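You operate a simulated robot arm through the tools that you are given. There is no shell and no other tool.

Carry out the task below with a simulated robot arm. There is one attempt and no reset: what you move stays moved.

JOB
Share out the jars on the bed. At the end: the jar labelled "hand cream" from the bed is in the beige wicker floor basket; the jar labelled "cedar" from the bed is on the blue plant saucer; the jar marked "blue" from the bed is in the beige wicker basket; the green filter (marked "0 h") from the bed stands on top of the purple soap; whatever was shut is shut again. Leave all else as you found it, and nothing knocked over. Set down upright: jar.

It is judged by the outcome, as a careful person would: the job done as asked, and still so three seconds after it is handed in. It fails if anything else is knocked over, pushed out of place, dropped, spilled or broken.

ROBOT AND FRAMES
A 7-joint arm with a two-finger parallel gripper, fixed in place. Base frame: the origin is at the foot of the arm, x ahead of it, y to its left, z up; the work surface is at about z = 0. Units: mm, degrees, N and s.
With the tool pointing down near the work surface it reaches from about 240 to 620 mm from the base axis. Its first joint turns from -66.0 to 66.0 degrees. Payload 2.6 kg.
The tool frame sits at the grasp point between the pads (the TCP): z along the fingers, y along the line on which they close. The tips reach 30 mm beyond it. Largest opening 94 mm; finger width 28, thickness 10; the body of the gripper, 50 by 96 mm, starts 55 mm behind the TCP.
Orientation is told as [roll, pitch, yaw] about the base's x, y, z axes, in that order, counted from this pose: with the fingers straight down and closing along the base's y, the tool's x points along the base's -x, its y along +y and its z along -z.

CONTROLS
- The arm moves only by the tool nudge_tool. Its argument "commands" is a list of rows, each an object (a shift or turn left out is 0, a gripper value left out holds the last) with "delta_pos": the shift along the tool's x, y, z in units of 250 mm (1.0 is 250 mm), a list of three; "angular": the turn, a rotation vector about the tool's x, y, z in units of 180 degrees (1.0 is 180 degrees), a list of three; "hand": the finger opening in mm, from 0 to 94. In form: [{"delta_pos": [tx, ty, tz], "angular": [wx, wy, wz], "hand": hand}, ...]. A call has 1 to 20 rows; each row is the pose to reach, as a shift and turn from the pose commanded when the call began, along the tool's axes at that moment. A call with a number of a shift or a turn outside -1 to 1 is refused whole. Rows are played at 5 a second. More than 50 mm and 8.6 degrees between two rows, or a gripper value outside its range, and nothing of the call is played. A pose out of reach is approached as far as the arm can. The call stops where the force on the tool passes 40 N (or 10 N more than at its start, if that is more) or the arm is blocked; 0.2 s more then pass. Each finger travels about 72 mm/s and halts on what it meets, pressing with about 42 N; the grip force reading is that of the motor and also rises with nothing between the fingers. The clock runs only during rows and for 0.2 s after the last one: add rows that repeat a pose to give the fingers time. The reply holds the time, the measured pose of the TCP, the force on the tool along the base axes, the opening and the grip force, in the units named above and with some noise, with the torque about the TCP (base axes, N m) and any sound that the robot's microphone picked up, and new pictures: "pictures" is both (left out), scene, wrist or none.
- Cameras (640 x 400 px; columns grow to the right, rows downward): "scene" is fixed at [8.9, 417.3, 560.2]; the picture's right is [-0.95, -0.32, 0.00], its down [-0.19, 0.56, -0.80] and it looks along [0.26, -0.76, -0.59] (base axes); focal length 214 px, centre (320, 200). "wrist" rides on the gripper at [76, 14, -102] in the tool frame; the picture's right is [-0.18, 0.98, 0.00], its down [-0.75, -0.14, -0.64] and it looks along [-0.63, -0.12, 0.77] (tool axes); focal length 243 px, centre (320, 200). There is no depth. A picture from a camera that has moved, and an enlarged one, comes with that camera's place and axes in the base frame and with its lens.
- zoom(camera, box): a new picture of the part [left, top, right, bottom] of that camera's present view, enlarged. It takes no simulated time.
- close_job(): hands the job in; it is judged then, once.

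Nothing tells you positions but the pictures and the camera data. Unless the task says otherwise, let go and move clear before handing in.

The tools are called after "Emit:" by a JSON object that holds its "name" and its "arguments". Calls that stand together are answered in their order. nudge_tool: Moves the arm, as the interface text tells. Its arguments: {"type":"object","properties":{"commands":{"type":"array","items":{"type":"object","properties":{"delta_pos":{"type":"array","items":{"type":"number"}},"angular":{"type":"array","items":{"type":"number"}},"hand":{"type":"number"}}}},"pictures":{"type":"string","enum":["both","scene","wrist","none"]}},"required":["commands"]} The other tools are called the same way: zoom (camera, box) takes an enlarged picture of a part of a camera's view; close_job () hands the job in.

At the start:

```text
time: 0.0
position: [357.7, -52.7, 406.0]
tcp_rot: [0.0, 0.0, 0.0]
force: [0.1, -0.4, 0.2]
moment: [0.03, -0.02, 0.02]
opening: 94.0
grasp_force: 0.1
```

scene: 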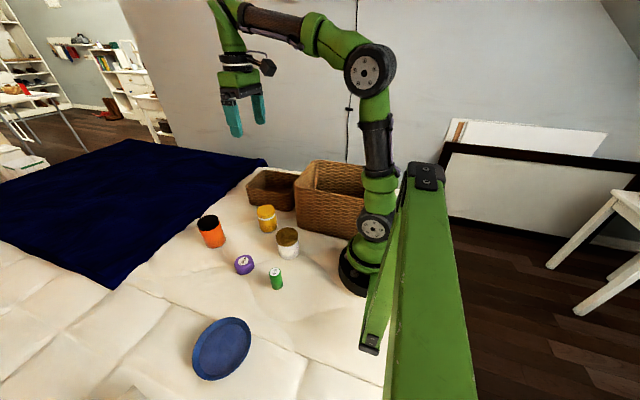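
wrist: 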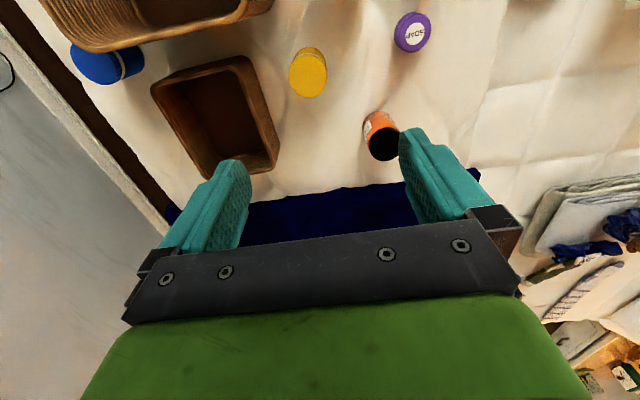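

I see a bed with two wicker baskets, several jars (orange with black lid, yellow, white/olive lid), a purple soap, a green filter and a blue saucer. I'll look closer before moving.

Emit:
{"name": "zoom", "arguments": {"camera": "scene", "box": [180, 150, 380, 275]}}

Emit:
{"name": "zoom", "arguments": {"camera": "scene", "box": [180, 200, 320, 300]}}

Emit:
{"name": "zoom", "arguments": {"camera": "wrist", "box": [40, 0, 480, 200]}}

Emit:
{"name": "zoom", "arguments": {"camera": "scene", "box": [160, 290, 320, 390]}}

```text
3.20 times, centred on (280, 212) of scene
camera zoom: at [8.9, 417.3, 560.2], right [-0.95, -0.32, 0.0], down [-0.19, 0.56, -0.8], along [0.26, -0.76, -0.59], focal length 686 px, centre (448, 160)
```

zoom: 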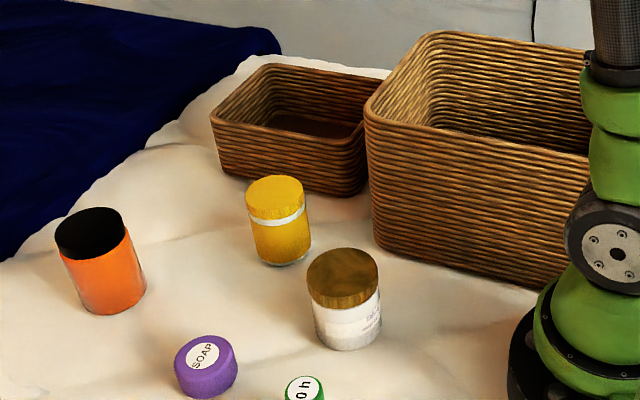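

```text
4.00 times, centred on (250, 250) of scene
camera zoom: at [8.9, 417.3, 560.2], right [-0.95, -0.32, 0.0], down [-0.19, 0.56, -0.8], along [0.26, -0.76, -0.59], focal length 858 px, centre (600, 0)
```

zoom: 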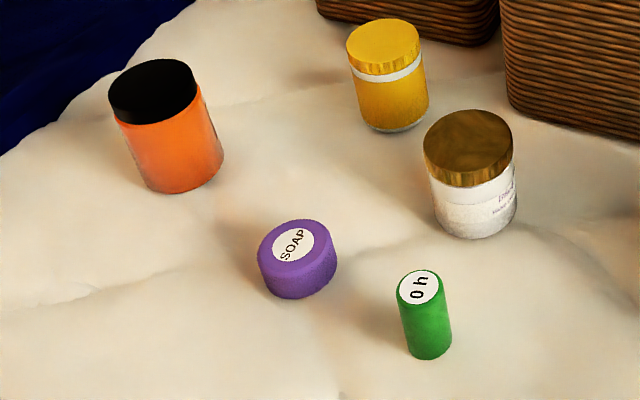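

```text
1.45 times, centred on (260, 100) of wrist
camera zoom: at [281.8, -37.2, 507.0], right [0.18, 0.98, 0.0], down [0.75, -0.14, 0.64], along [0.63, -0.12, -0.77], focal length 353 px, centre (407, 346)
```

zoom: 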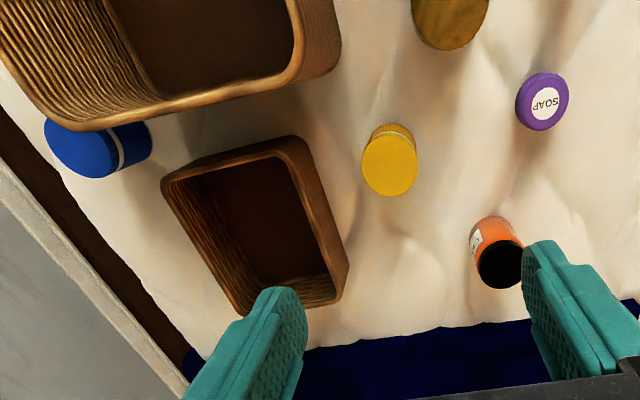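

```text
4.00 times, centred on (240, 340) of scene
camera zoom: at [8.9, 417.3, 560.2], right [-0.95, -0.32, 0.0], down [-0.19, 0.56, -0.8], along [0.26, -0.76, -0.59], focal length 858 px, centre (640, -360)
```

zoom: 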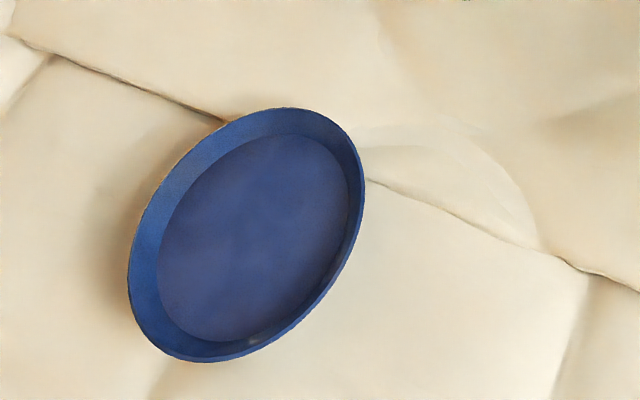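

The labels on the jars need reading, so I'll zoom in hard on each jar and both baskets before any motion.

Emit:
{"name": "zoom", "arguments": {"camera": "scene", "box": [272, 222, 304, 262]}}

Emit:
{"name": "zoom", "arguments": {"camera": "scene", "box": [190, 208, 232, 254]}}

Emit:
{"name": "zoom", "arguments": {"camera": "wrist", "box": [350, 100, 410, 165]}}

Emit:
{"name": "zoom", "arguments": {"camera": "wrist", "box": [40, 0, 290, 180]}}

Emit:
{"name": "zoom", "arguments": {"camera": "scene", "box": [235, 150, 385, 245]}}

Emit:
{"name": "zoom", "arguments": {"camera": "scene", "box": [250, 195, 290, 240]}}

```text
10.00 times, centred on (288, 242) of scene
camera zoom: at [8.9, 417.3, 560.2], right [-0.95, -0.32, 0.0], down [-0.19, 0.56, -0.8], along [0.26, -0.76, -0.59], focal length 2145 px, centre (640, -220)
```

zoom: 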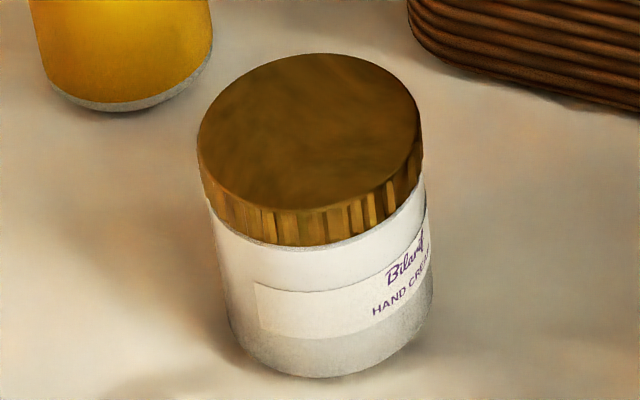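

```text
8.70 times, centred on (211, 231) of scene
camera zoom: at [8.9, 417.3, 560.2], right [-0.95, -0.32, 0.0], down [-0.19, 0.56, -0.8], along [0.26, -0.76, -0.59], focal length 1865 px, centre (1268, -70)
```

zoom: 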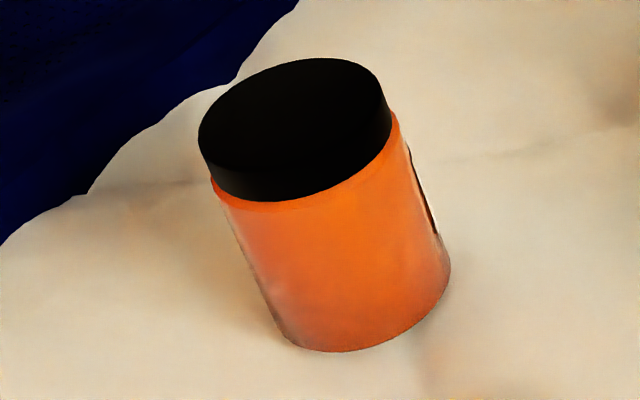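

```text
6.15 times, centred on (380, 132) of wrist
camera zoom: at [281.8, -37.2, 507.0], right [0.18, 0.98, 0.0], down [0.75, -0.14, 0.64], along [0.63, -0.12, -0.77], focal length 1493 px, centre (-49, 615)
```

zoom: 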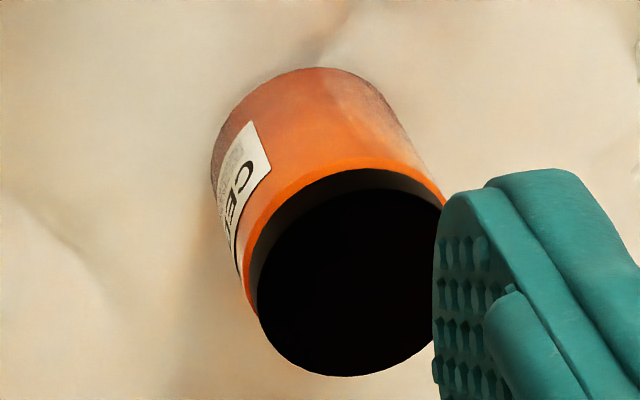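

```text
2.22 times, centred on (165, 90) of wrist
camera zoom: at [281.8, -37.2, 507.0], right [0.18, 0.98, 0.0], down [0.75, -0.14, 0.64], along [0.63, -0.12, -0.77], focal length 539 px, centre (664, 444)
```

zoom: 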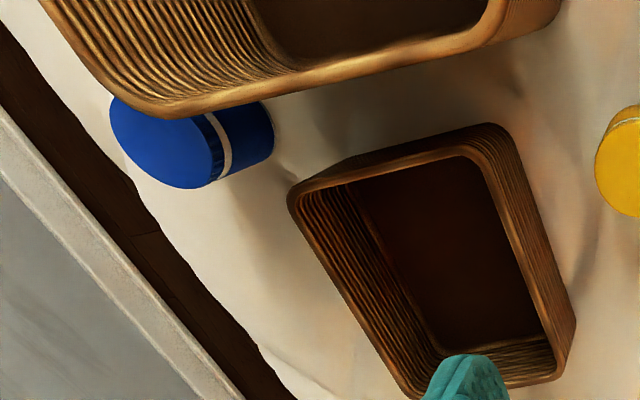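

```text
4.21 times, centred on (310, 198) of scene
camera zoom: at [8.9, 417.3, 560.2], right [-0.95, -0.32, 0.0], down [-0.19, 0.56, -0.8], along [0.26, -0.76, -0.59], focal length 903 px, centre (362, 210)
```

zoom: 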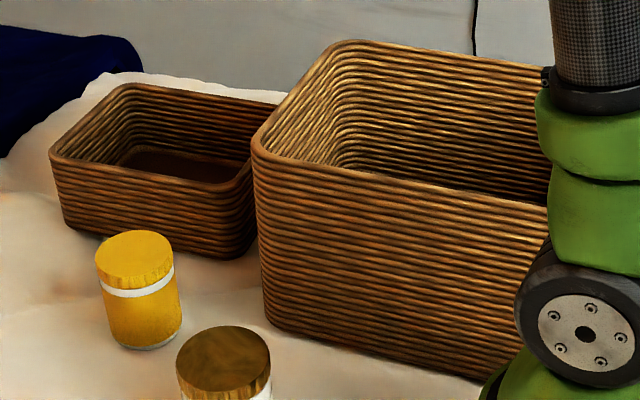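

```text
8.89 times, centred on (270, 218) of scene
camera zoom: at [8.9, 417.3, 560.2], right [-0.95, -0.32, 0.0], down [-0.19, 0.56, -0.8], along [0.26, -0.76, -0.59], focal length 1906 px, centre (764, 44)
```

zoom: 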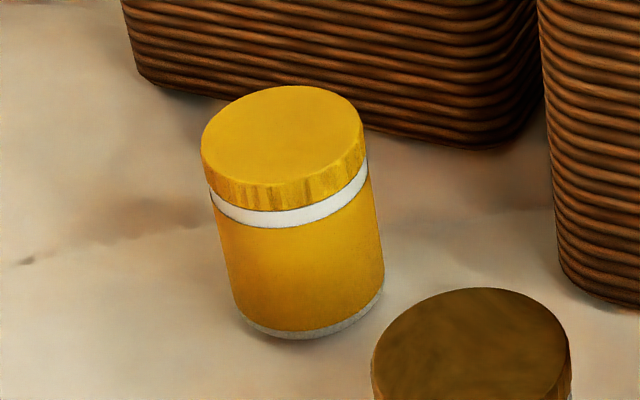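

The white jar reads "HAND CREAM" and the orange one starts "CE…" (cedar); a blue jar stands behind the big basket. I still need to read the yellow and blue jars, so I'll zoom on those, then move the wrist camera.

Emit:
{"name": "zoom", "arguments": {"camera": "wrist", "box": [70, 30, 150, 90]}}

Emit:
{"name": "zoom", "arguments": {"camera": "wrist", "box": [280, 40, 340, 105]}}

Emit:
{"name": "nudge_tool", "arguments": {"commands": [{"delta_pos": [0, -0.15, 0]}, {"delta_pos": [0, -0.3, 0], "angular": [0, 0, -0.045]}, {"delta_pos": [0, -0.45, 0], "angular": [0, 0, -0.09]}, {"delta_pos": [0, -0.6, 0], "angular": [0, 0, -0.135]}, {"delta_pos": [0, -0.6, 0], "angular": [0, 0, -0.18]}, {"delta_pos": [0, -0.6, 0], "angular": [0, 0, -0.225]}, {"delta_pos": [0, -0.6, 0], "angular": [0, 0, -0.27]}, {"delta_pos": [0, -0.6, 0], "angular": [0, 0, -0.315]}, {"delta_pos": [0, -0.6, 0], "angular": [0, 0, -0.36]}, {"delta_pos": [0, -0.6, 0], "angular": [0, 0, -0.405]}, {"delta_pos": [0, -0.6, 0], "angular": [0, 0, -0.45]}, {"delta_pos": [0, -0.6, 0], "angular": [0, 0, -0.5]}]}}

```text
6.67 times, centred on (110, 60) of wrist
camera zoom: at [281.8, -37.2, 507.0], right [0.18, 0.98, 0.0], down [0.75, -0.14, 0.64], along [0.63, -0.12, -0.77], focal length 1618 px, centre (1720, 1133)
```

zoom: 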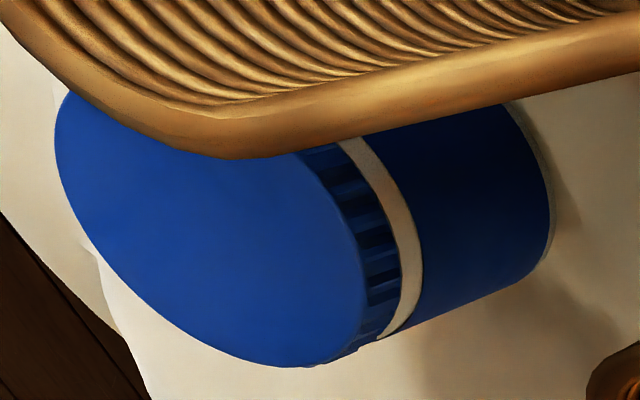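

```text
6.15 times, centred on (310, 72) of wrist
camera zoom: at [281.8, -37.2, 507.0], right [0.18, 0.98, 0.0], down [0.75, -0.14, 0.64], along [0.63, -0.12, -0.77], focal length 1493 px, centre (382, 985)
```

zoom: 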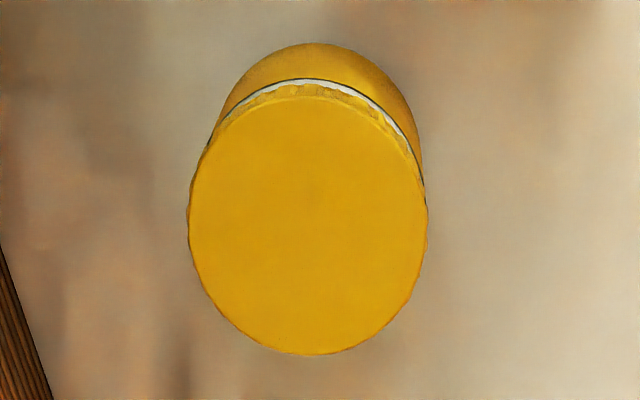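

```text
refused: row 12 steps farther than a row can; nothing moved
```

The last turn step was slightly too large, so nothing moved. I'll repeat it with even steps to look at the yellow jar from the -y side.

Emit:
{"name": "nudge_tool", "arguments": {"commands": [{"delta_pos": [0, -0.15, 0]}, {"delta_pos": [0, -0.3, 0], "angular": [0, 0, -0.045]}, {"delta_pos": [0, -0.45, 0], "angular": [0, 0, -0.09]}, {"delta_pos": [0, -0.6, 0], "angular": [0, 0, -0.135]}, {"delta_pos": [0, -0.6, 0], "angular": [0, 0, -0.18]}, {"delta_pos": [0, -0.6, 0], "angular": [0, 0, -0.225]}, {"delta_pos": [0, -0.6, 0], "angular": [0, 0, -0.27]}, {"delta_pos": [0, -0.6, 0], "angular": [0, 0, -0.315]}, {"delta_pos": [0, -0.6, 0], "angular": [0, 0, -0.36]}, {"delta_pos": [0, -0.6, 0], "angular": [0, 0, -0.405]}, {"delta_pos": [0, -0.6, 0], "angular": [0, 0, -0.45]}, {"delta_pos": [0, -0.6, 0], "angular": [0, 0, -0.495]}]}}

```text
time: 2.6
position: [357.8, -202.6, 406.0]
tcp_rot: [0.1, -0.1, 89.3]
force: [0.7, 0.1, 0.8]
moment: [0.0, 0.01, 0.03]
opening: 93.9
grasp_force: 0.1
camera wrist: at [342.5, -277.2, 507.6], right [-0.98, 0.2, 0.0], down [0.15, 0.75, 0.64], along [0.13, 0.63, -0.77], focal length 243 px, centre (320, 200)
```

scene: 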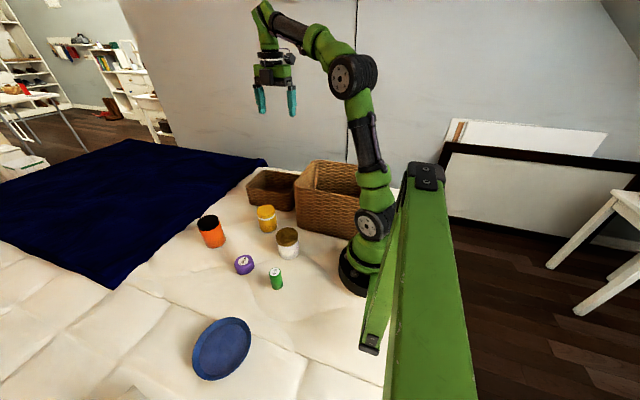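
wrist: 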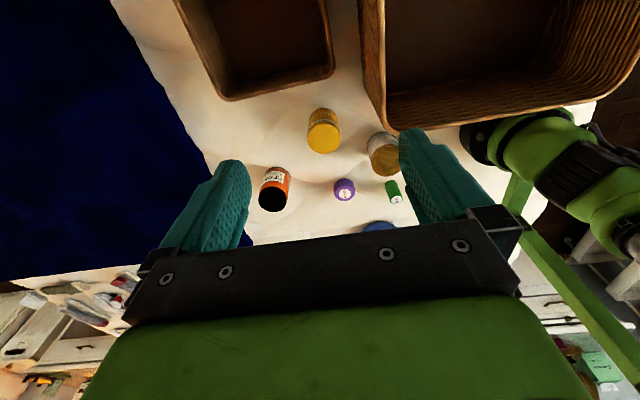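

Good, this view shows the jars from the -y side. I'll zoom on the yellow, orange and white jars to read their labels.

Emit:
{"name": "zoom", "arguments": {"camera": "wrist", "box": [295, 95, 355, 160]}}

Emit:
{"name": "zoom", "arguments": {"camera": "wrist", "box": [250, 155, 305, 220]}}

Emit:
{"name": "zoom", "arguments": {"camera": "wrist", "box": [355, 120, 415, 180]}}

Emit:
{"name": "zoom", "arguments": {"camera": "wrist", "box": [170, 0, 640, 260]}}

```text
6.15 times, centred on (325, 128) of wrist
camera zoom: at [342.5, -277.2, 507.6], right [-0.98, 0.2, 0.0], down [0.15, 0.75, 0.64], along [0.13, 0.63, -0.77], focal length 1493 px, centre (289, 646)
```

zoom: 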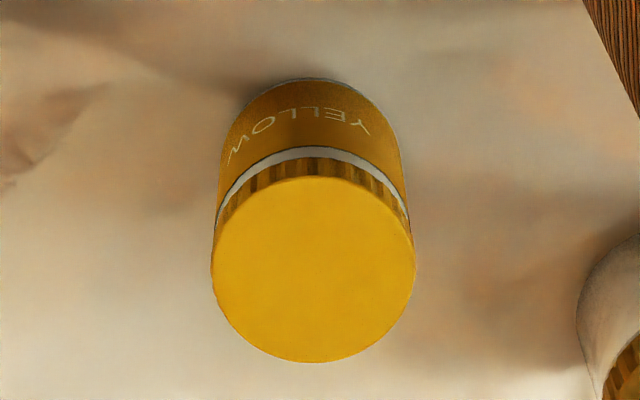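

```text
6.15 times, centred on (278, 188) of wrist
camera zoom: at [342.5, -277.2, 507.6], right [-0.98, 0.2, 0.0], down [0.15, 0.75, 0.64], along [0.13, 0.63, -0.77], focal length 1493 px, centre (582, 277)
```

zoom: 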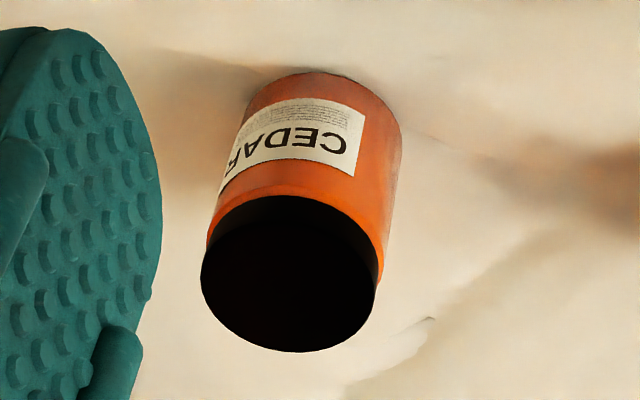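

```text
6.67 times, centred on (385, 150) of wrist
camera zoom: at [342.5, -277.2, 507.6], right [-0.98, 0.2, 0.0], down [0.15, 0.75, 0.64], along [0.13, 0.63, -0.77], focal length 1618 px, centre (-113, 533)
```

zoom: 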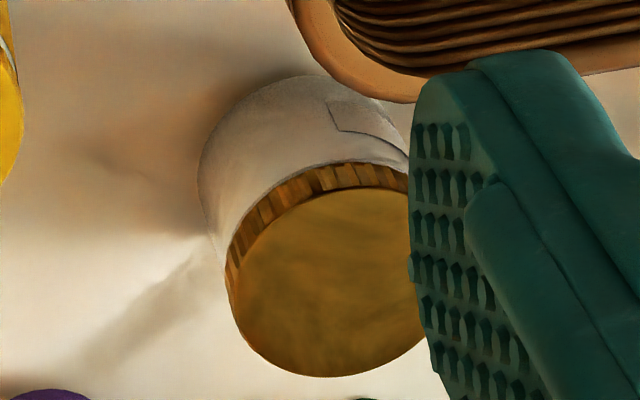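

```text
1.36 times, centred on (405, 130) of wrist
camera zoom: at [342.5, -277.2, 507.6], right [-0.98, 0.2, 0.0], down [0.15, 0.75, 0.64], along [0.13, 0.63, -0.77], focal length 330 px, centre (204, 295)
```

zoom: 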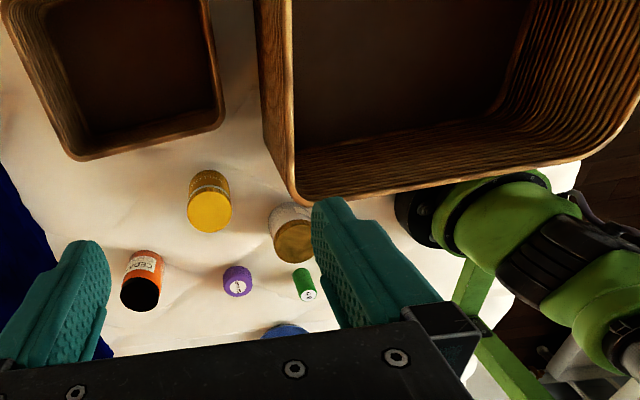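

The yellow jar is marked "YELLOW" and the orange one "CEDAR", so the blue jar behind the big basket should be "BLUE". I'll move over the -y side of it to read its label and fix its position.

Emit:
{"name": "nudge_tool", "arguments": {"commands": [{"delta_pos": [0.15, 0.035, 0.065], "angular": [0, 0, 0.025]}, {"delta_pos": [0.3, 0.07, 0.13], "angular": [0, 0, 0.05]}, {"delta_pos": [0.45, 0.105, 0.2], "angular": [0, 0, 0.075]}, {"delta_pos": [0.6, 0.14, 0.27], "angular": [0, 0, 0.1]}, {"delta_pos": [0.75, 0.175, 0.34], "angular": [0, 0, 0.13]}, {"delta_pos": [0.88, 0.22, 0.4], "angular": [0, 0, 0.163]}, {"delta_pos": [0.95, 0.22, 0.424], "angular": [0, 0, 0.163]}]}}

```text
time: 4.2
position: [299.5, -439.9, 298.5]
tcp_rot: [0.0, -0.1, 59.9]
force: [-0.1, 0.2, -1.1]
moment: [-0.01, 0.04, 0.01]
opening: 93.8
grasp_force: 0.0
camera wrist: at [249.5, -498.1, 400.6], right [-0.76, 0.65, 0.0], down [0.5, 0.58, 0.64], along [0.42, 0.49, -0.77], focal length 243 px, centre (320, 200)
```

scene: 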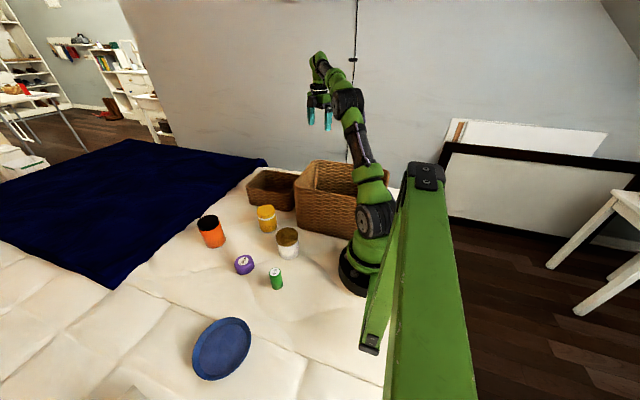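
wrist: 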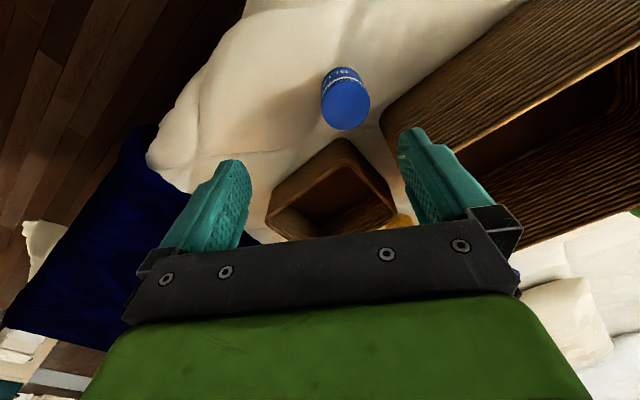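

Emit:
{"name": "zoom", "arguments": {"camera": "wrist", "box": [310, 55, 390, 140]}}

Emit:
{"name": "zoom", "arguments": {"camera": "wrist", "box": [250, 0, 640, 245]}}

```text
4.71 times, centred on (350, 98) of wrist
camera zoom: at [249.5, -498.1, 400.6], right [-0.76, 0.65, 0.0], down [0.5, 0.58, 0.64], along [0.42, 0.49, -0.77], focal length 1142 px, centre (179, 682)
```

zoom: 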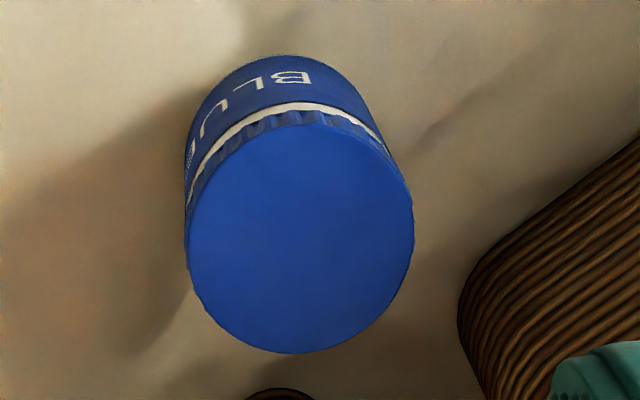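

```text
1.63 times, centred on (445, 122) of wrist
camera zoom: at [249.5, -498.1, 400.6], right [-0.76, 0.65, 0.0], down [0.5, 0.58, 0.64], along [0.42, 0.49, -0.77], focal length 396 px, centre (116, 326)
```

zoom: 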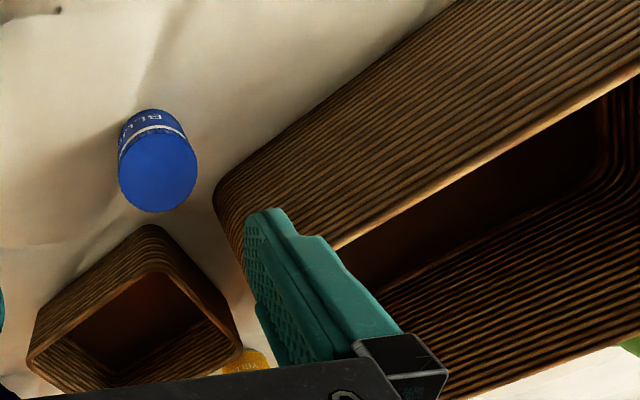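

The label reads "BLUE", so this is the jar for the smaller basket; I place it at about (294, -393). Next I'll hover above it with the fingers open and check alignment.

Emit:
{"name": "nudge_tool", "arguments": {"commands": [{"delta_pos": [-0.08, 0.06, 0.0]}, {"delta_pos": [-0.1514, 0.1128, 0.1]}, {"delta_pos": [-0.1514, 0.1128, 0.28]}, {"delta_pos": [-0.1514, 0.1128, 0.46]}, {"delta_pos": [-0.1514, 0.1128, 0.6]}]}}

```text
time: 5.4
position: [294.3, -391.7, 149.3]
tcp_rot: [-0.1, 0.0, 59.7]
force: [0.1, 0.4, -0.8]
moment: [0.0, 0.02, 0.0]
opening: 93.7
grasp_force: 0.1
camera wrist: at [243.9, -449.3, 251.4], right [-0.76, 0.65, 0.0], down [0.5, 0.58, 0.64], along [0.42, 0.49, -0.77], focal length 243 px, centre (320, 200)
```

scene: 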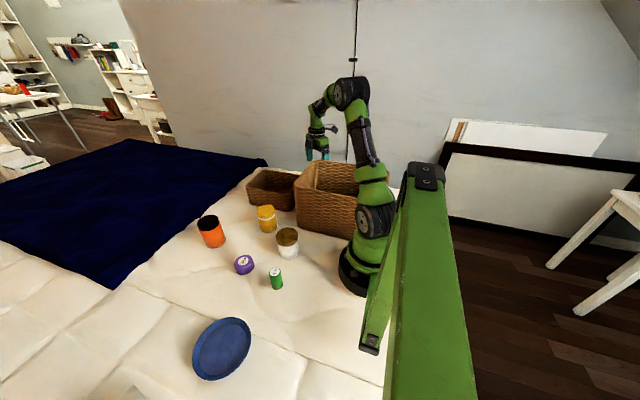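
wrist: 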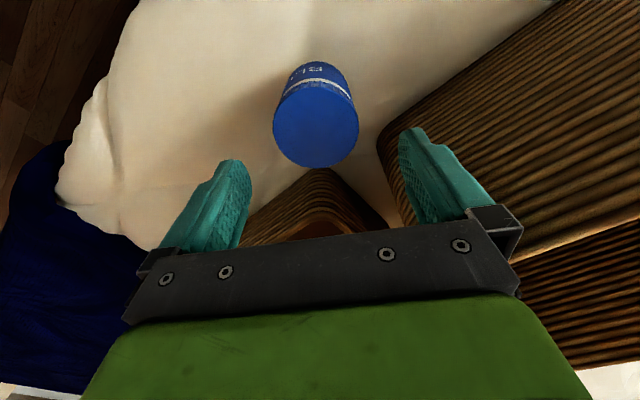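

The jar lid centre projects to about (294, -395), 3 mm from the current axis. I'll descend to grasp height and then close.

Emit:
{"name": "nudge_tool", "arguments": {"commands": [{"delta_pos": [0.011, -0.005, 0.1]}, {"delta_pos": [0.011, -0.005, 0.22]}, {"delta_pos": [0.011, -0.005, 0.34]}, {"delta_pos": [0.011, -0.005, 0.41]}, {"delta_pos": [0.011, -0.005, 0.41]}]}}

```text
time: 6.6
position: [293.4, -395.5, 47.9]
tcp_rot: [0.0, 0.0, 59.8]
force: [1.4, 0.5, 1.0]
moment: [0.02, 0.0, -0.03]
opening: 93.7
grasp_force: 0.1
camera wrist: at [243.9, -453.3, 149.7], right [-0.76, 0.65, 0.0], down [0.5, 0.58, 0.64], along [0.42, 0.49, -0.77], focal length 243 px, centre (320, 200)
```

scene: 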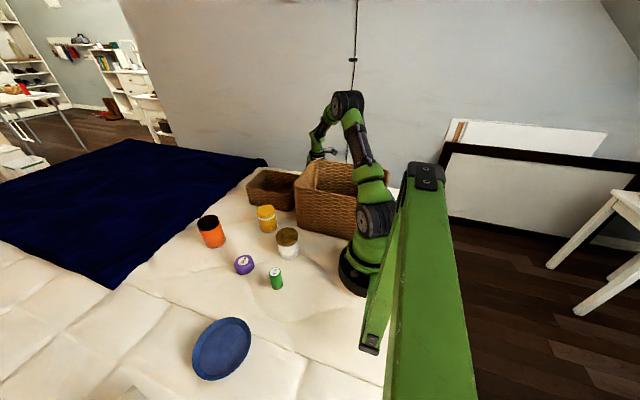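
wrist: 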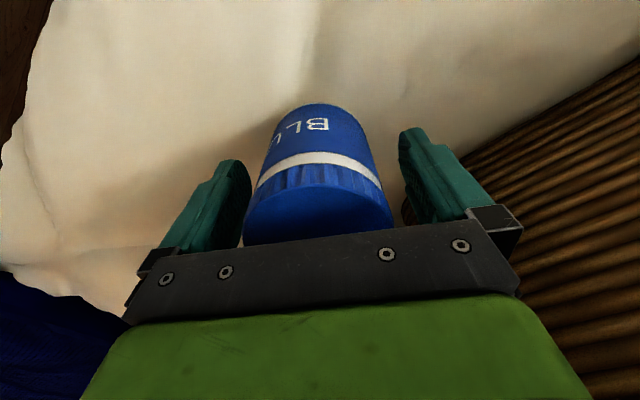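

The jar sits between the pads with clearance either side. Closing the fingers on it.

Emit:
{"name": "nudge_tool", "arguments": {"commands": [{"hand": 70}, {"hand": 50}, {"hand": 40}, {"hand": 40}, {"hand": 40}], "pictures": "wrist"}}

```text
time: 7.8
position: [294.2, -396.3, 47.9]
tcp_rot: [0.1, 0.0, 59.9]
force: [0.5, -0.4, 0.7]
moment: [-0.02, 0.0, -0.02]
opening: 61.7
grasp_force: 42.0
camera wrist: at [244.0, -453.3, 150.0], right [-0.76, 0.65, 0.0], down [0.5, 0.58, 0.64], along [0.42, 0.49, -0.77], focal length 243 px, centre (320, 200)
```

wrist: 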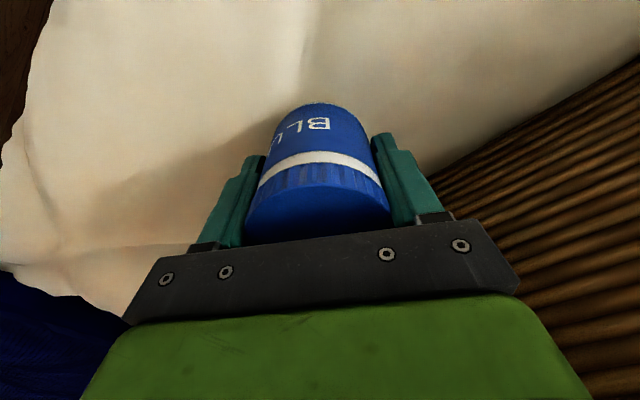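

The jar is held (61.7 mm, 42 N). I'll lift it straight up and look at the small basket for its exact placement.

Emit:
{"name": "nudge_tool", "arguments": {"commands": [{"delta_pos": [0, 0, -0.1]}, {"delta_pos": [0, 0, -0.25]}, {"delta_pos": [0, 0, -0.42]}, {"delta_pos": [0, 0, -0.6]}, {"delta_pos": [0, 0, -0.78]}, {"delta_pos": [0, 0, -0.8]}]}}

```text
time: 9.2
position: [293.8, -395.6, 247.2]
tcp_rot: [-0.1, 0.0, 59.7]
force: [-0.6, 0.5, -2.4]
moment: [0.0, -0.04, 0.0]
opening: 61.5
grasp_force: 42.6
camera wrist: at [243.4, -453.1, 349.9], right [-0.76, 0.65, 0.0], down [0.5, 0.58, 0.64], along [0.42, 0.49, -0.77], focal length 243 px, centre (320, 200)
```

scene: 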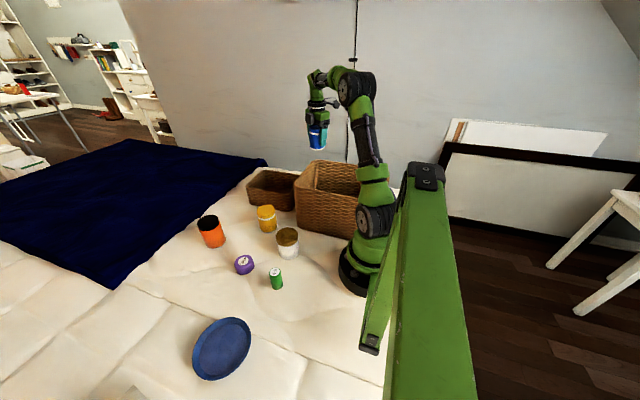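
wrist: 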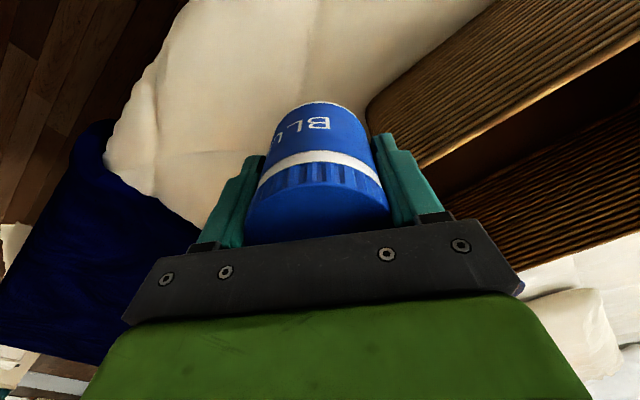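

Jar lifted cleanly. I take the small basket interior to be centred near (435, -252) with its rim at z≈85; I'll move over it and turn to yaw 90 so the fingers open along its long side.

Emit:
{"name": "nudge_tool", "arguments": {"commands": [{"delta_pos": [-0.1, -0.025, 0], "angular": [0, 0, -0.02]}, {"delta_pos": [-0.25, -0.06, 0], "angular": [0, 0, -0.05]}, {"delta_pos": [-0.42, -0.105, 0], "angular": [0, 0, -0.09]}, {"delta_pos": [-0.58, -0.15, 0.05], "angular": [0, 0, -0.13]}, {"delta_pos": [-0.72, -0.185, 0.12], "angular": [0, 0, -0.1656]}, {"delta_pos": [-0.781, -0.198, 0.188], "angular": [0, 0, -0.1656]}, {"delta_pos": [-0.781, -0.198, 0.188], "angular": [0, 0, -0.1656]}]}}

```text
time: 10.8
position: [434.4, -248.4, 200.8]
tcp_rot: [-0.1, 0.0, 89.7]
force: [-0.1, -0.4, -2.2]
moment: [0.02, 0.02, -0.01]
opening: 61.5
grasp_force: 42.5
camera wrist: at [419.5, -325.0, 301.8], right [-0.98, 0.19, 0.0], down [0.15, 0.75, 0.64], along [0.12, 0.63, -0.77], focal length 243 px, centre (320, 200)
```

scene: 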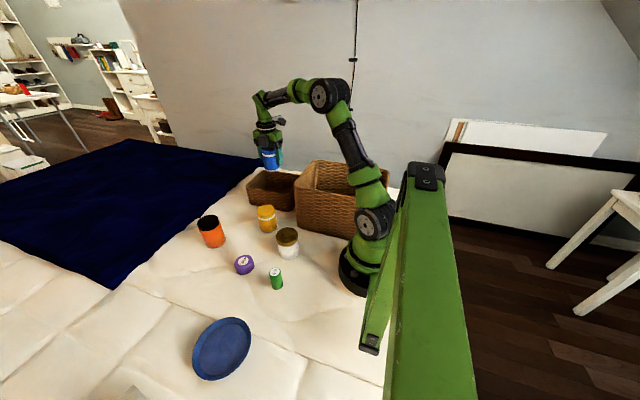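
wrist: 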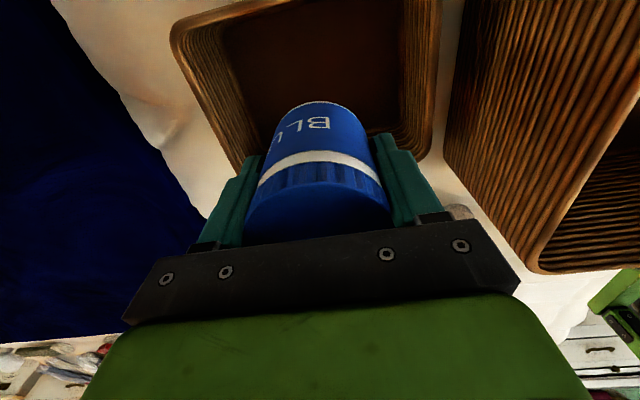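

From this view the small basket's interior spans about x 358–515, y -318 to -190. I'll centre and lower the jar to just above the floor.

Emit:
{"name": "nudge_tool", "arguments": {"commands": [{"delta_pos": [0.0184, -0.0064, 0.1]}, {"delta_pos": [0.0184, -0.0064, 0.25]}, {"delta_pos": [0.0184, -0.0064, 0.38]}, {"delta_pos": [0.0184, -0.0064, 0.48]}, {"delta_pos": [0.0184, -0.0064, 0.53]}, {"delta_pos": [0.0184, -0.0064, 0.53]}]}}

```text
time: 12.2
position: [436.0, -255.4, 67.1]
tcp_rot: [-0.1, 0.1, 89.7]
force: [-0.3, -0.2, -1.0]
moment: [-0.01, 0.05, 0.01]
opening: 61.7
grasp_force: 41.7
camera wrist: at [422.1, -330.6, 167.9], right [-0.98, 0.19, 0.0], down [0.15, 0.75, 0.64], along [0.12, 0.63, -0.77], focal length 243 px, centre (320, 200)
```

scene: 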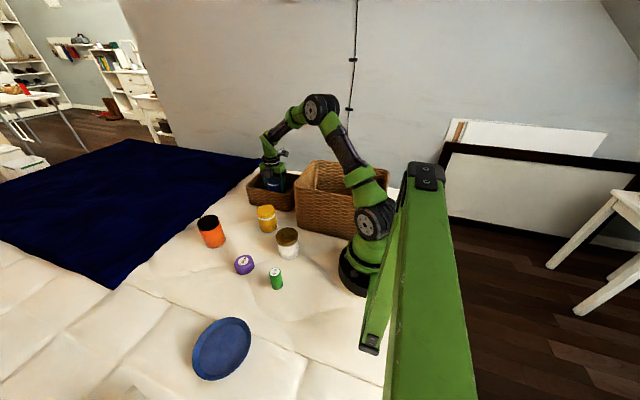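
wrist: 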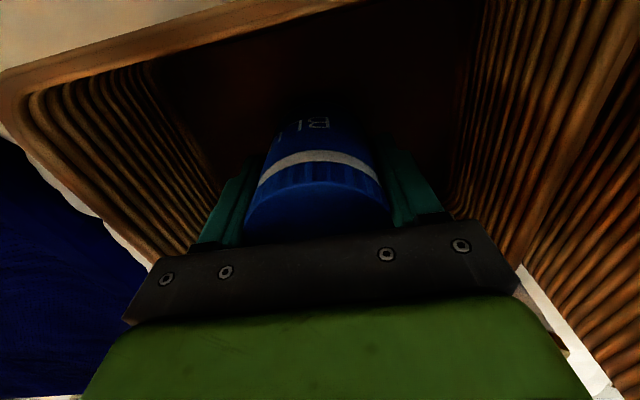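

The jar is inside the basket with clearance all round. I'll lower it in small steps watching the vertical force for contact.

Emit:
{"name": "nudge_tool", "arguments": {"commands": [{"delta_pos": [0, 0, 0.012]}, {"delta_pos": [0, 0, 0.024]}, {"delta_pos": [0, 0, 0.036]}, {"delta_pos": [0, 0, 0.036]}], "pictures": "none"}}

Emit:
{"name": "nudge_tool", "arguments": {"commands": [{"delta_pos": [0, 0, 0.008]}, {"delta_pos": [0, 0, 0.016]}, {"delta_pos": [0, 0, 0.016]}], "pictures": "none"}}

```text
time: 13.2
position: [434.7, -254.8, 57.8]
tcp_rot: [0.0, 0.0, 89.7]
force: [0.1, -0.1, -2.5]
moment: [-0.01, 0.0, 0.01]
opening: 61.8
grasp_force: 42.0
```

```text
time: 14.0
position: [437.3, -256.3, 55.2]
tcp_rot: [-0.1, 0.1, 89.4]
force: [-7.4, 1.6, 17.5]
moment: [0.24, 0.54, 0.02]
opening: 61.4
grasp_force: 42.1
```

Contact with the basket floor at TCP z≈55.5. I'll ease up about 1 mm to relieve the press and check the force before opening.

Emit:
{"name": "nudge_tool", "arguments": {"commands": [{"delta_pos": [0, 0, -0.006]}, {"delta_pos": [0, 0, -0.006]}], "pictures": "none"}}

```text
time: 14.6
position: [435.1, -255.9, 55.3]
tcp_rot: [-0.1, 0.0, 89.7]
force: [2.5, -1.5, 5.7]
moment: [-0.09, -0.02, -0.01]
opening: 61.6
grasp_force: 42.0
```

Light contact remains (about 6–8 N), so the jar is resting on the floor. Opening the fingers now.

Emit:
{"name": "nudge_tool", "arguments": {"commands": [{"hand": 66}, {"hand": 74}, {"hand": 84}, {"hand": 84}], "pictures": "wrist"}}

```text
time: 15.6
position: [435.9, -254.1, 54.7]
tcp_rot: [0.0, 0.0, 89.7]
force: [-0.1, -0.3, 0.7]
moment: [0.04, -0.03, 0.04]
opening: 84.0
grasp_force: 0.1
camera wrist: at [421.3, -330.7, 157.0], right [-0.98, 0.19, 0.0], down [0.15, 0.75, 0.64], along [0.12, 0.63, -0.77], focal length 243 px, centre (320, 200)
```

wrist: 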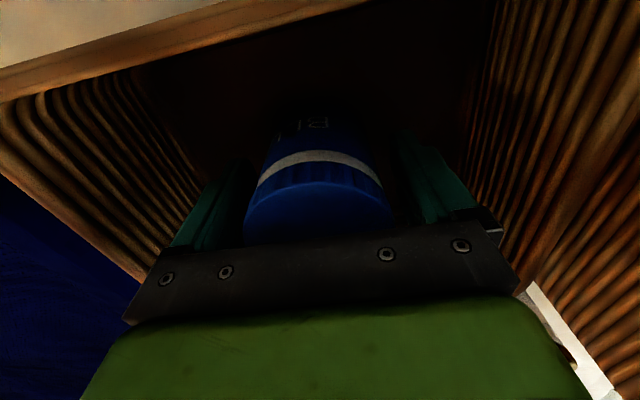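

The blue jar is released and stands upright. I'll lift straight up clear and check the result.

Emit:
{"name": "nudge_tool", "arguments": {"commands": [{"delta_pos": [0, 0, -0.06]}, {"delta_pos": [0, 0, -0.2]}, {"delta_pos": [0, 0, -0.38]}, {"delta_pos": [0, 0, -0.56]}, {"delta_pos": [0, 0, -0.74]}, {"delta_pos": [0, 0, -0.92]}]}}

```text
time: 17.0
position: [436.0, -253.6, 284.5]
tcp_rot: [0.0, 0.1, 89.6]
force: [0.8, -0.2, 1.3]
moment: [-0.02, 0.01, -0.04]
opening: 84.0
grasp_force: 0.1
camera wrist: at [421.4, -329.5, 386.6], right [-0.98, 0.19, 0.0], down [0.15, 0.75, 0.64], along [0.12, 0.63, -0.77], focal length 243 px, centre (320, 200)
```

scene: 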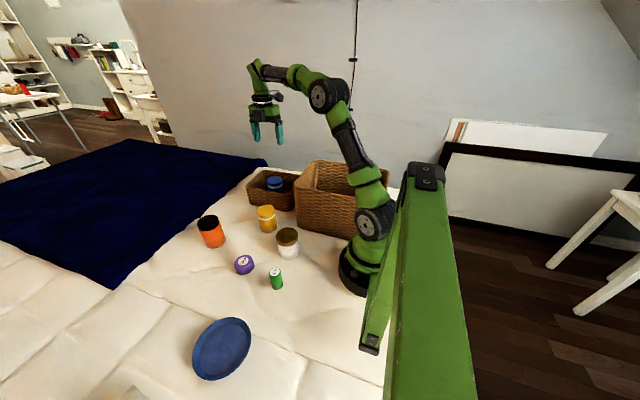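
wrist: 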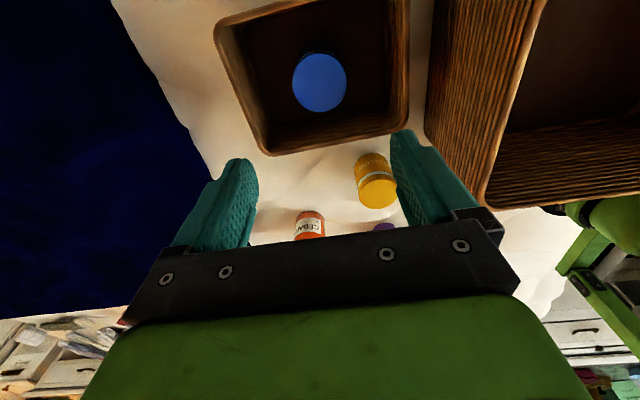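

The blue jar stands in the small basket and nothing else has moved. Next is the white hand-cream jar near (261, 3): I'll go above it with yaw 0.

Emit:
{"name": "nudge_tool", "arguments": {"commands": [{"delta_pos": [-0.0817, 0.0526, -0.005], "angular": [0, 0, 0.0415]}, {"delta_pos": [-0.1633, 0.105, -0.01], "angular": [0, 0, 0.083]}, {"delta_pos": [-0.245, 0.158, -0.0155], "angular": [0, 0, 0.1245]}, {"delta_pos": [-0.3267, 0.21, -0.02], "angular": [0, 0, 0.166]}, {"delta_pos": [-0.408, 0.263, -0.026], "angular": [0, 0, 0.2075]}, {"delta_pos": [-0.49, 0.3155, -0.031], "angular": [0, 0, 0.249]}, {"delta_pos": [-0.572, 0.368, -0.036], "angular": [0, 0, 0.2905]}, {"delta_pos": [-0.653, 0.421, -0.041], "angular": [0, 0, 0.332]}, {"delta_pos": [-0.735, 0.473, -0.0465], "angular": [0, 0, 0.3735]}, {"delta_pos": [-0.817, 0.526, -0.052], "angular": [0, 0, 0.415]}, {"delta_pos": [-0.898, 0.578, -0.057], "angular": [0, 0, 0.4565]}, {"delta_pos": [-0.98, 0.631, -0.062], "angular": [0, 0, 0.498], "hand": 94}, {"delta_pos": [-0.98, 0.631, -0.062], "angular": [0, 0, 0.498], "hand": 94}]}}

```text
time: 19.8
position: [278.9, -8.2, 301.6]
tcp_rot: [0.0, 0.0, -0.1]
force: [0.1, -0.3, -0.9]
moment: [-0.01, 0.0, -0.04]
opening: 93.8
grasp_force: 0.1
camera wrist: at [203.4, 6.4, 403.9], right [0.19, 0.98, 0.0], down [0.75, -0.14, 0.64], along [0.63, -0.12, -0.77], focal length 243 px, centre (320, 200)
```

scene: 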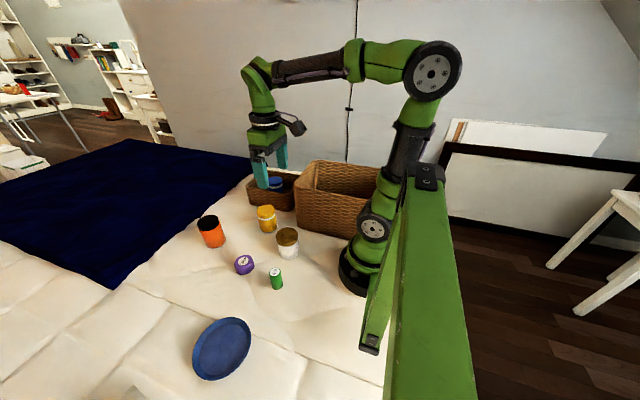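
wrist: 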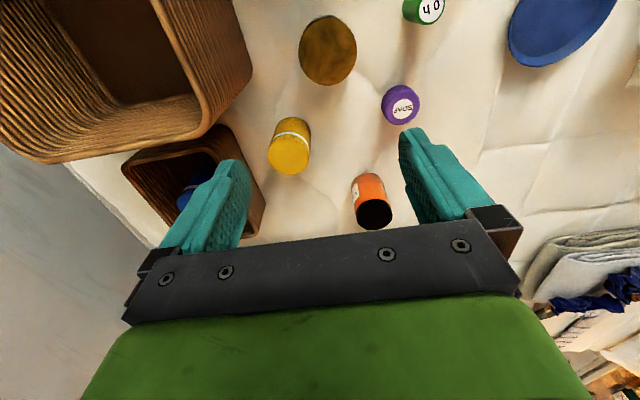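

Emit:
{"name": "zoom", "arguments": {"camera": "wrist", "box": [260, 0, 460, 125]}}

Emit:
{"name": "zoom", "arguments": {"camera": "wrist", "box": [0, 0, 260, 170]}}

```text
3.20 times, centred on (360, 62) of wrist
camera zoom: at [203.4, 6.4, 403.9], right [0.19, 0.98, 0.0], down [0.75, -0.14, 0.64], along [0.63, -0.12, -0.77], focal length 776 px, centre (192, 640)
```

zoom: 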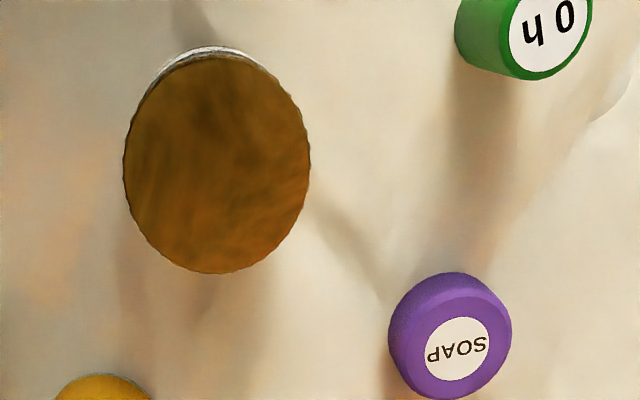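

```text
2.35 times, centred on (130, 85) of wrist
camera zoom: at [203.4, 6.4, 403.9], right [0.19, 0.98, 0.0], down [0.75, -0.14, 0.64], along [0.63, -0.12, -0.77], focal length 571 px, centre (767, 471)
```

zoom: 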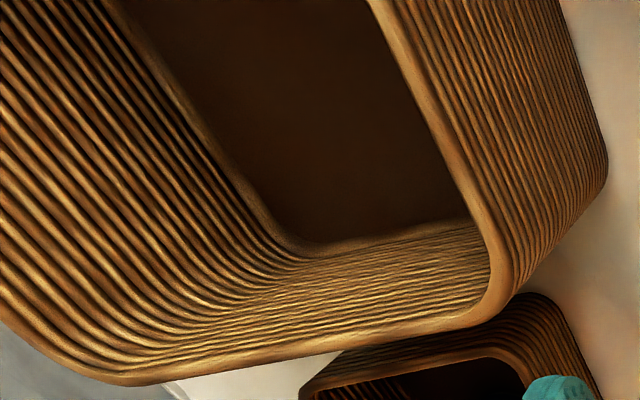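

The hand-cream jar's lid centre comes out at about (254, 5). I'll hover lower over it and recheck alignment.

Emit:
{"name": "nudge_tool", "arguments": {"commands": [{"delta_pos": [0.05, 0.03, 0.08]}, {"delta_pos": [0.096, 0.053, 0.22]}, {"delta_pos": [0.096, 0.053, 0.38]}, {"delta_pos": [0.096, 0.053, 0.52]}, {"delta_pos": [0.096, 0.053, 0.604]}, {"delta_pos": [0.096, 0.053, 0.604]}]}}

```text
time: 21.2
position: [256.6, 5.3, 148.8]
tcp_rot: [0.0, 0.0, 0.0]
force: [0.0, -0.4, 0.2]
moment: [-0.02, 0.02, 0.0]
opening: 94.0
grasp_force: 0.0
camera wrist: at [180.4, 19.7, 250.3], right [0.18, 0.98, 0.0], down [0.75, -0.14, 0.64], along [0.63, -0.12, -0.77], focal length 243 px, centre (320, 200)
```

scene: 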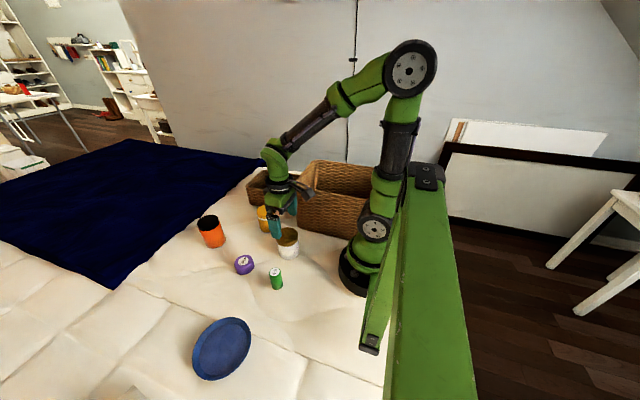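
wrist: 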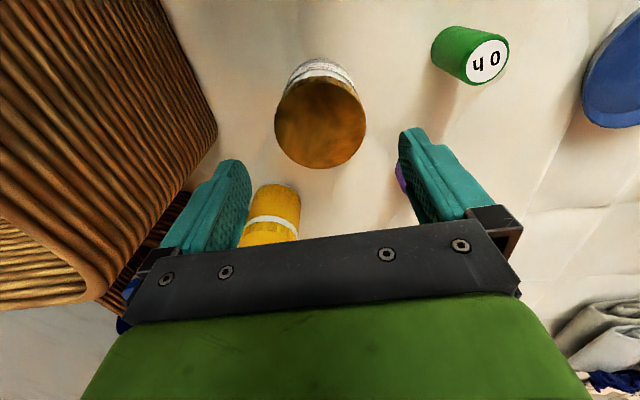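

The lid is centred between the fingers with the jar a few mm nearer the base. I'll shift 6 mm toward the base and descend to grasp height.

Emit:
{"name": "nudge_tool", "arguments": {"commands": [{"delta_pos": [0.026, 0.005, 0.08]}, {"delta_pos": [0.026, 0.005, 0.2]}, {"delta_pos": [0.026, 0.005, 0.32]}, {"delta_pos": [0.026, 0.005, 0.405]}, {"delta_pos": [0.026, 0.005, 0.405]}]}}

```text
time: 22.4
position: [249.1, 6.0, 49.0]
tcp_rot: [0.0, 0.0, 0.1]
force: [-0.2, 0.0, 0.3]
moment: [-0.03, -0.01, 0.0]
opening: 94.4
grasp_force: 0.0
camera wrist: at [173.7, 20.5, 150.7], right [0.18, 0.98, 0.0], down [0.75, -0.14, 0.64], along [0.63, -0.12, -0.77], focal length 243 px, centre (320, 200)
```

scene: 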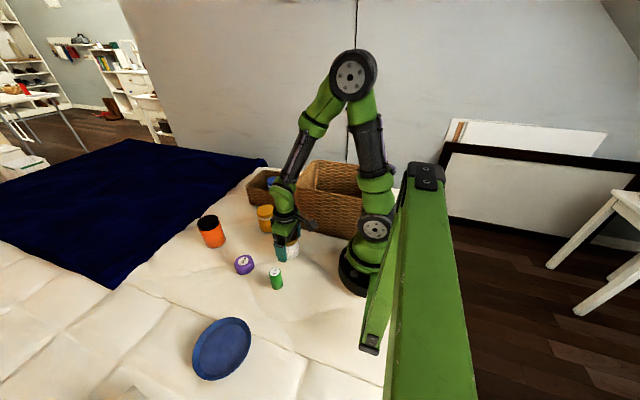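
wrist: 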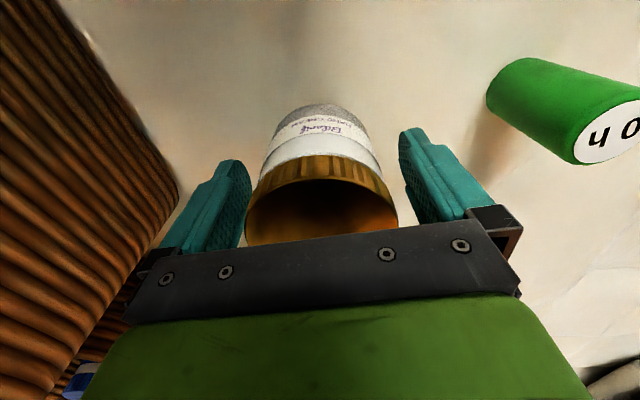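

The jar is centred between the pads. Closing on it.

Emit:
{"name": "nudge_tool", "arguments": {"commands": [{"hand": 75}, {"hand": 60}, {"hand": 45}, {"hand": 45}, {"hand": 45}], "pictures": "wrist"}}

```text
time: 23.6
position: [249.3, 6.3, 48.6]
tcp_rot: [0.0, 0.1, 0.1]
force: [1.1, 0.0, -0.9]
moment: [-0.02, 0.0, -0.02]
opening: 70.7
grasp_force: 41.8
camera wrist: at [173.7, 20.5, 151.0], right [0.18, 0.98, 0.0], down [0.75, -0.14, 0.64], along [0.63, -0.12, -0.77], focal length 243 px, centre (320, 200)
```

wrist: 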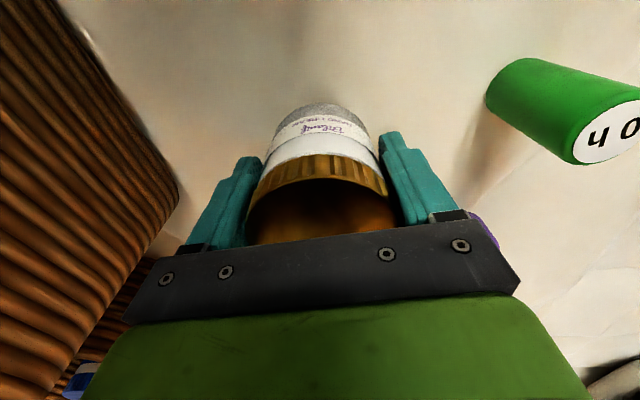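

Hand-cream jar gripped at 70.7 mm. Lifting it straight up well above the big basket's rim.

Emit:
{"name": "nudge_tool", "arguments": {"commands": [{"delta_pos": [0, 0, -0.08]}, {"delta_pos": [0, 0, -0.24]}, {"delta_pos": [0, 0, -0.42]}, {"delta_pos": [0, 0, -0.6]}, {"delta_pos": [-0.03, 0, -0.78]}, {"delta_pos": [-0.06, 0, -0.9]}, {"delta_pos": [-0.06, 0, -0.9]}]}}

```text
time: 25.2
position: [264.2, 5.7, 275.4]
tcp_rot: [0.1, 0.1, 0.1]
force: [-0.4, -0.5, -3.1]
moment: [0.0, 0.03, -0.03]
opening: 70.8
grasp_force: 42.2
camera wrist: at [188.5, 20.1, 377.8], right [0.18, 0.98, 0.0], down [0.75, -0.14, 0.64], along [0.63, -0.12, -0.77], focal length 243 px, centre (320, 200)
```

scene: 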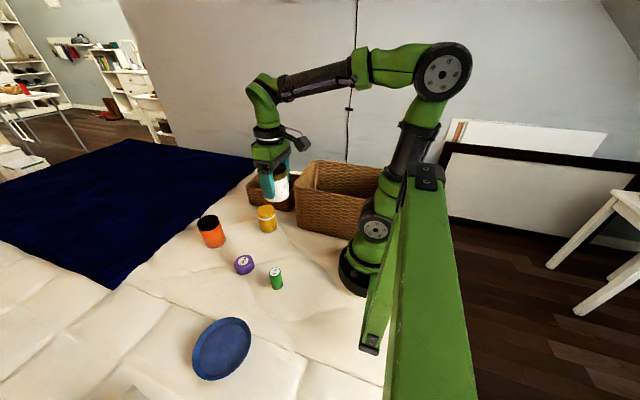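
wrist: 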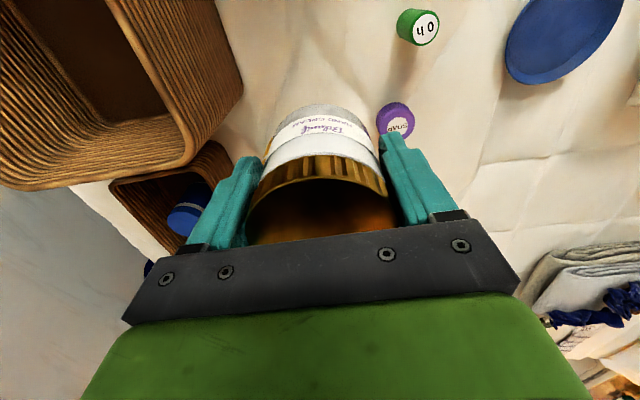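

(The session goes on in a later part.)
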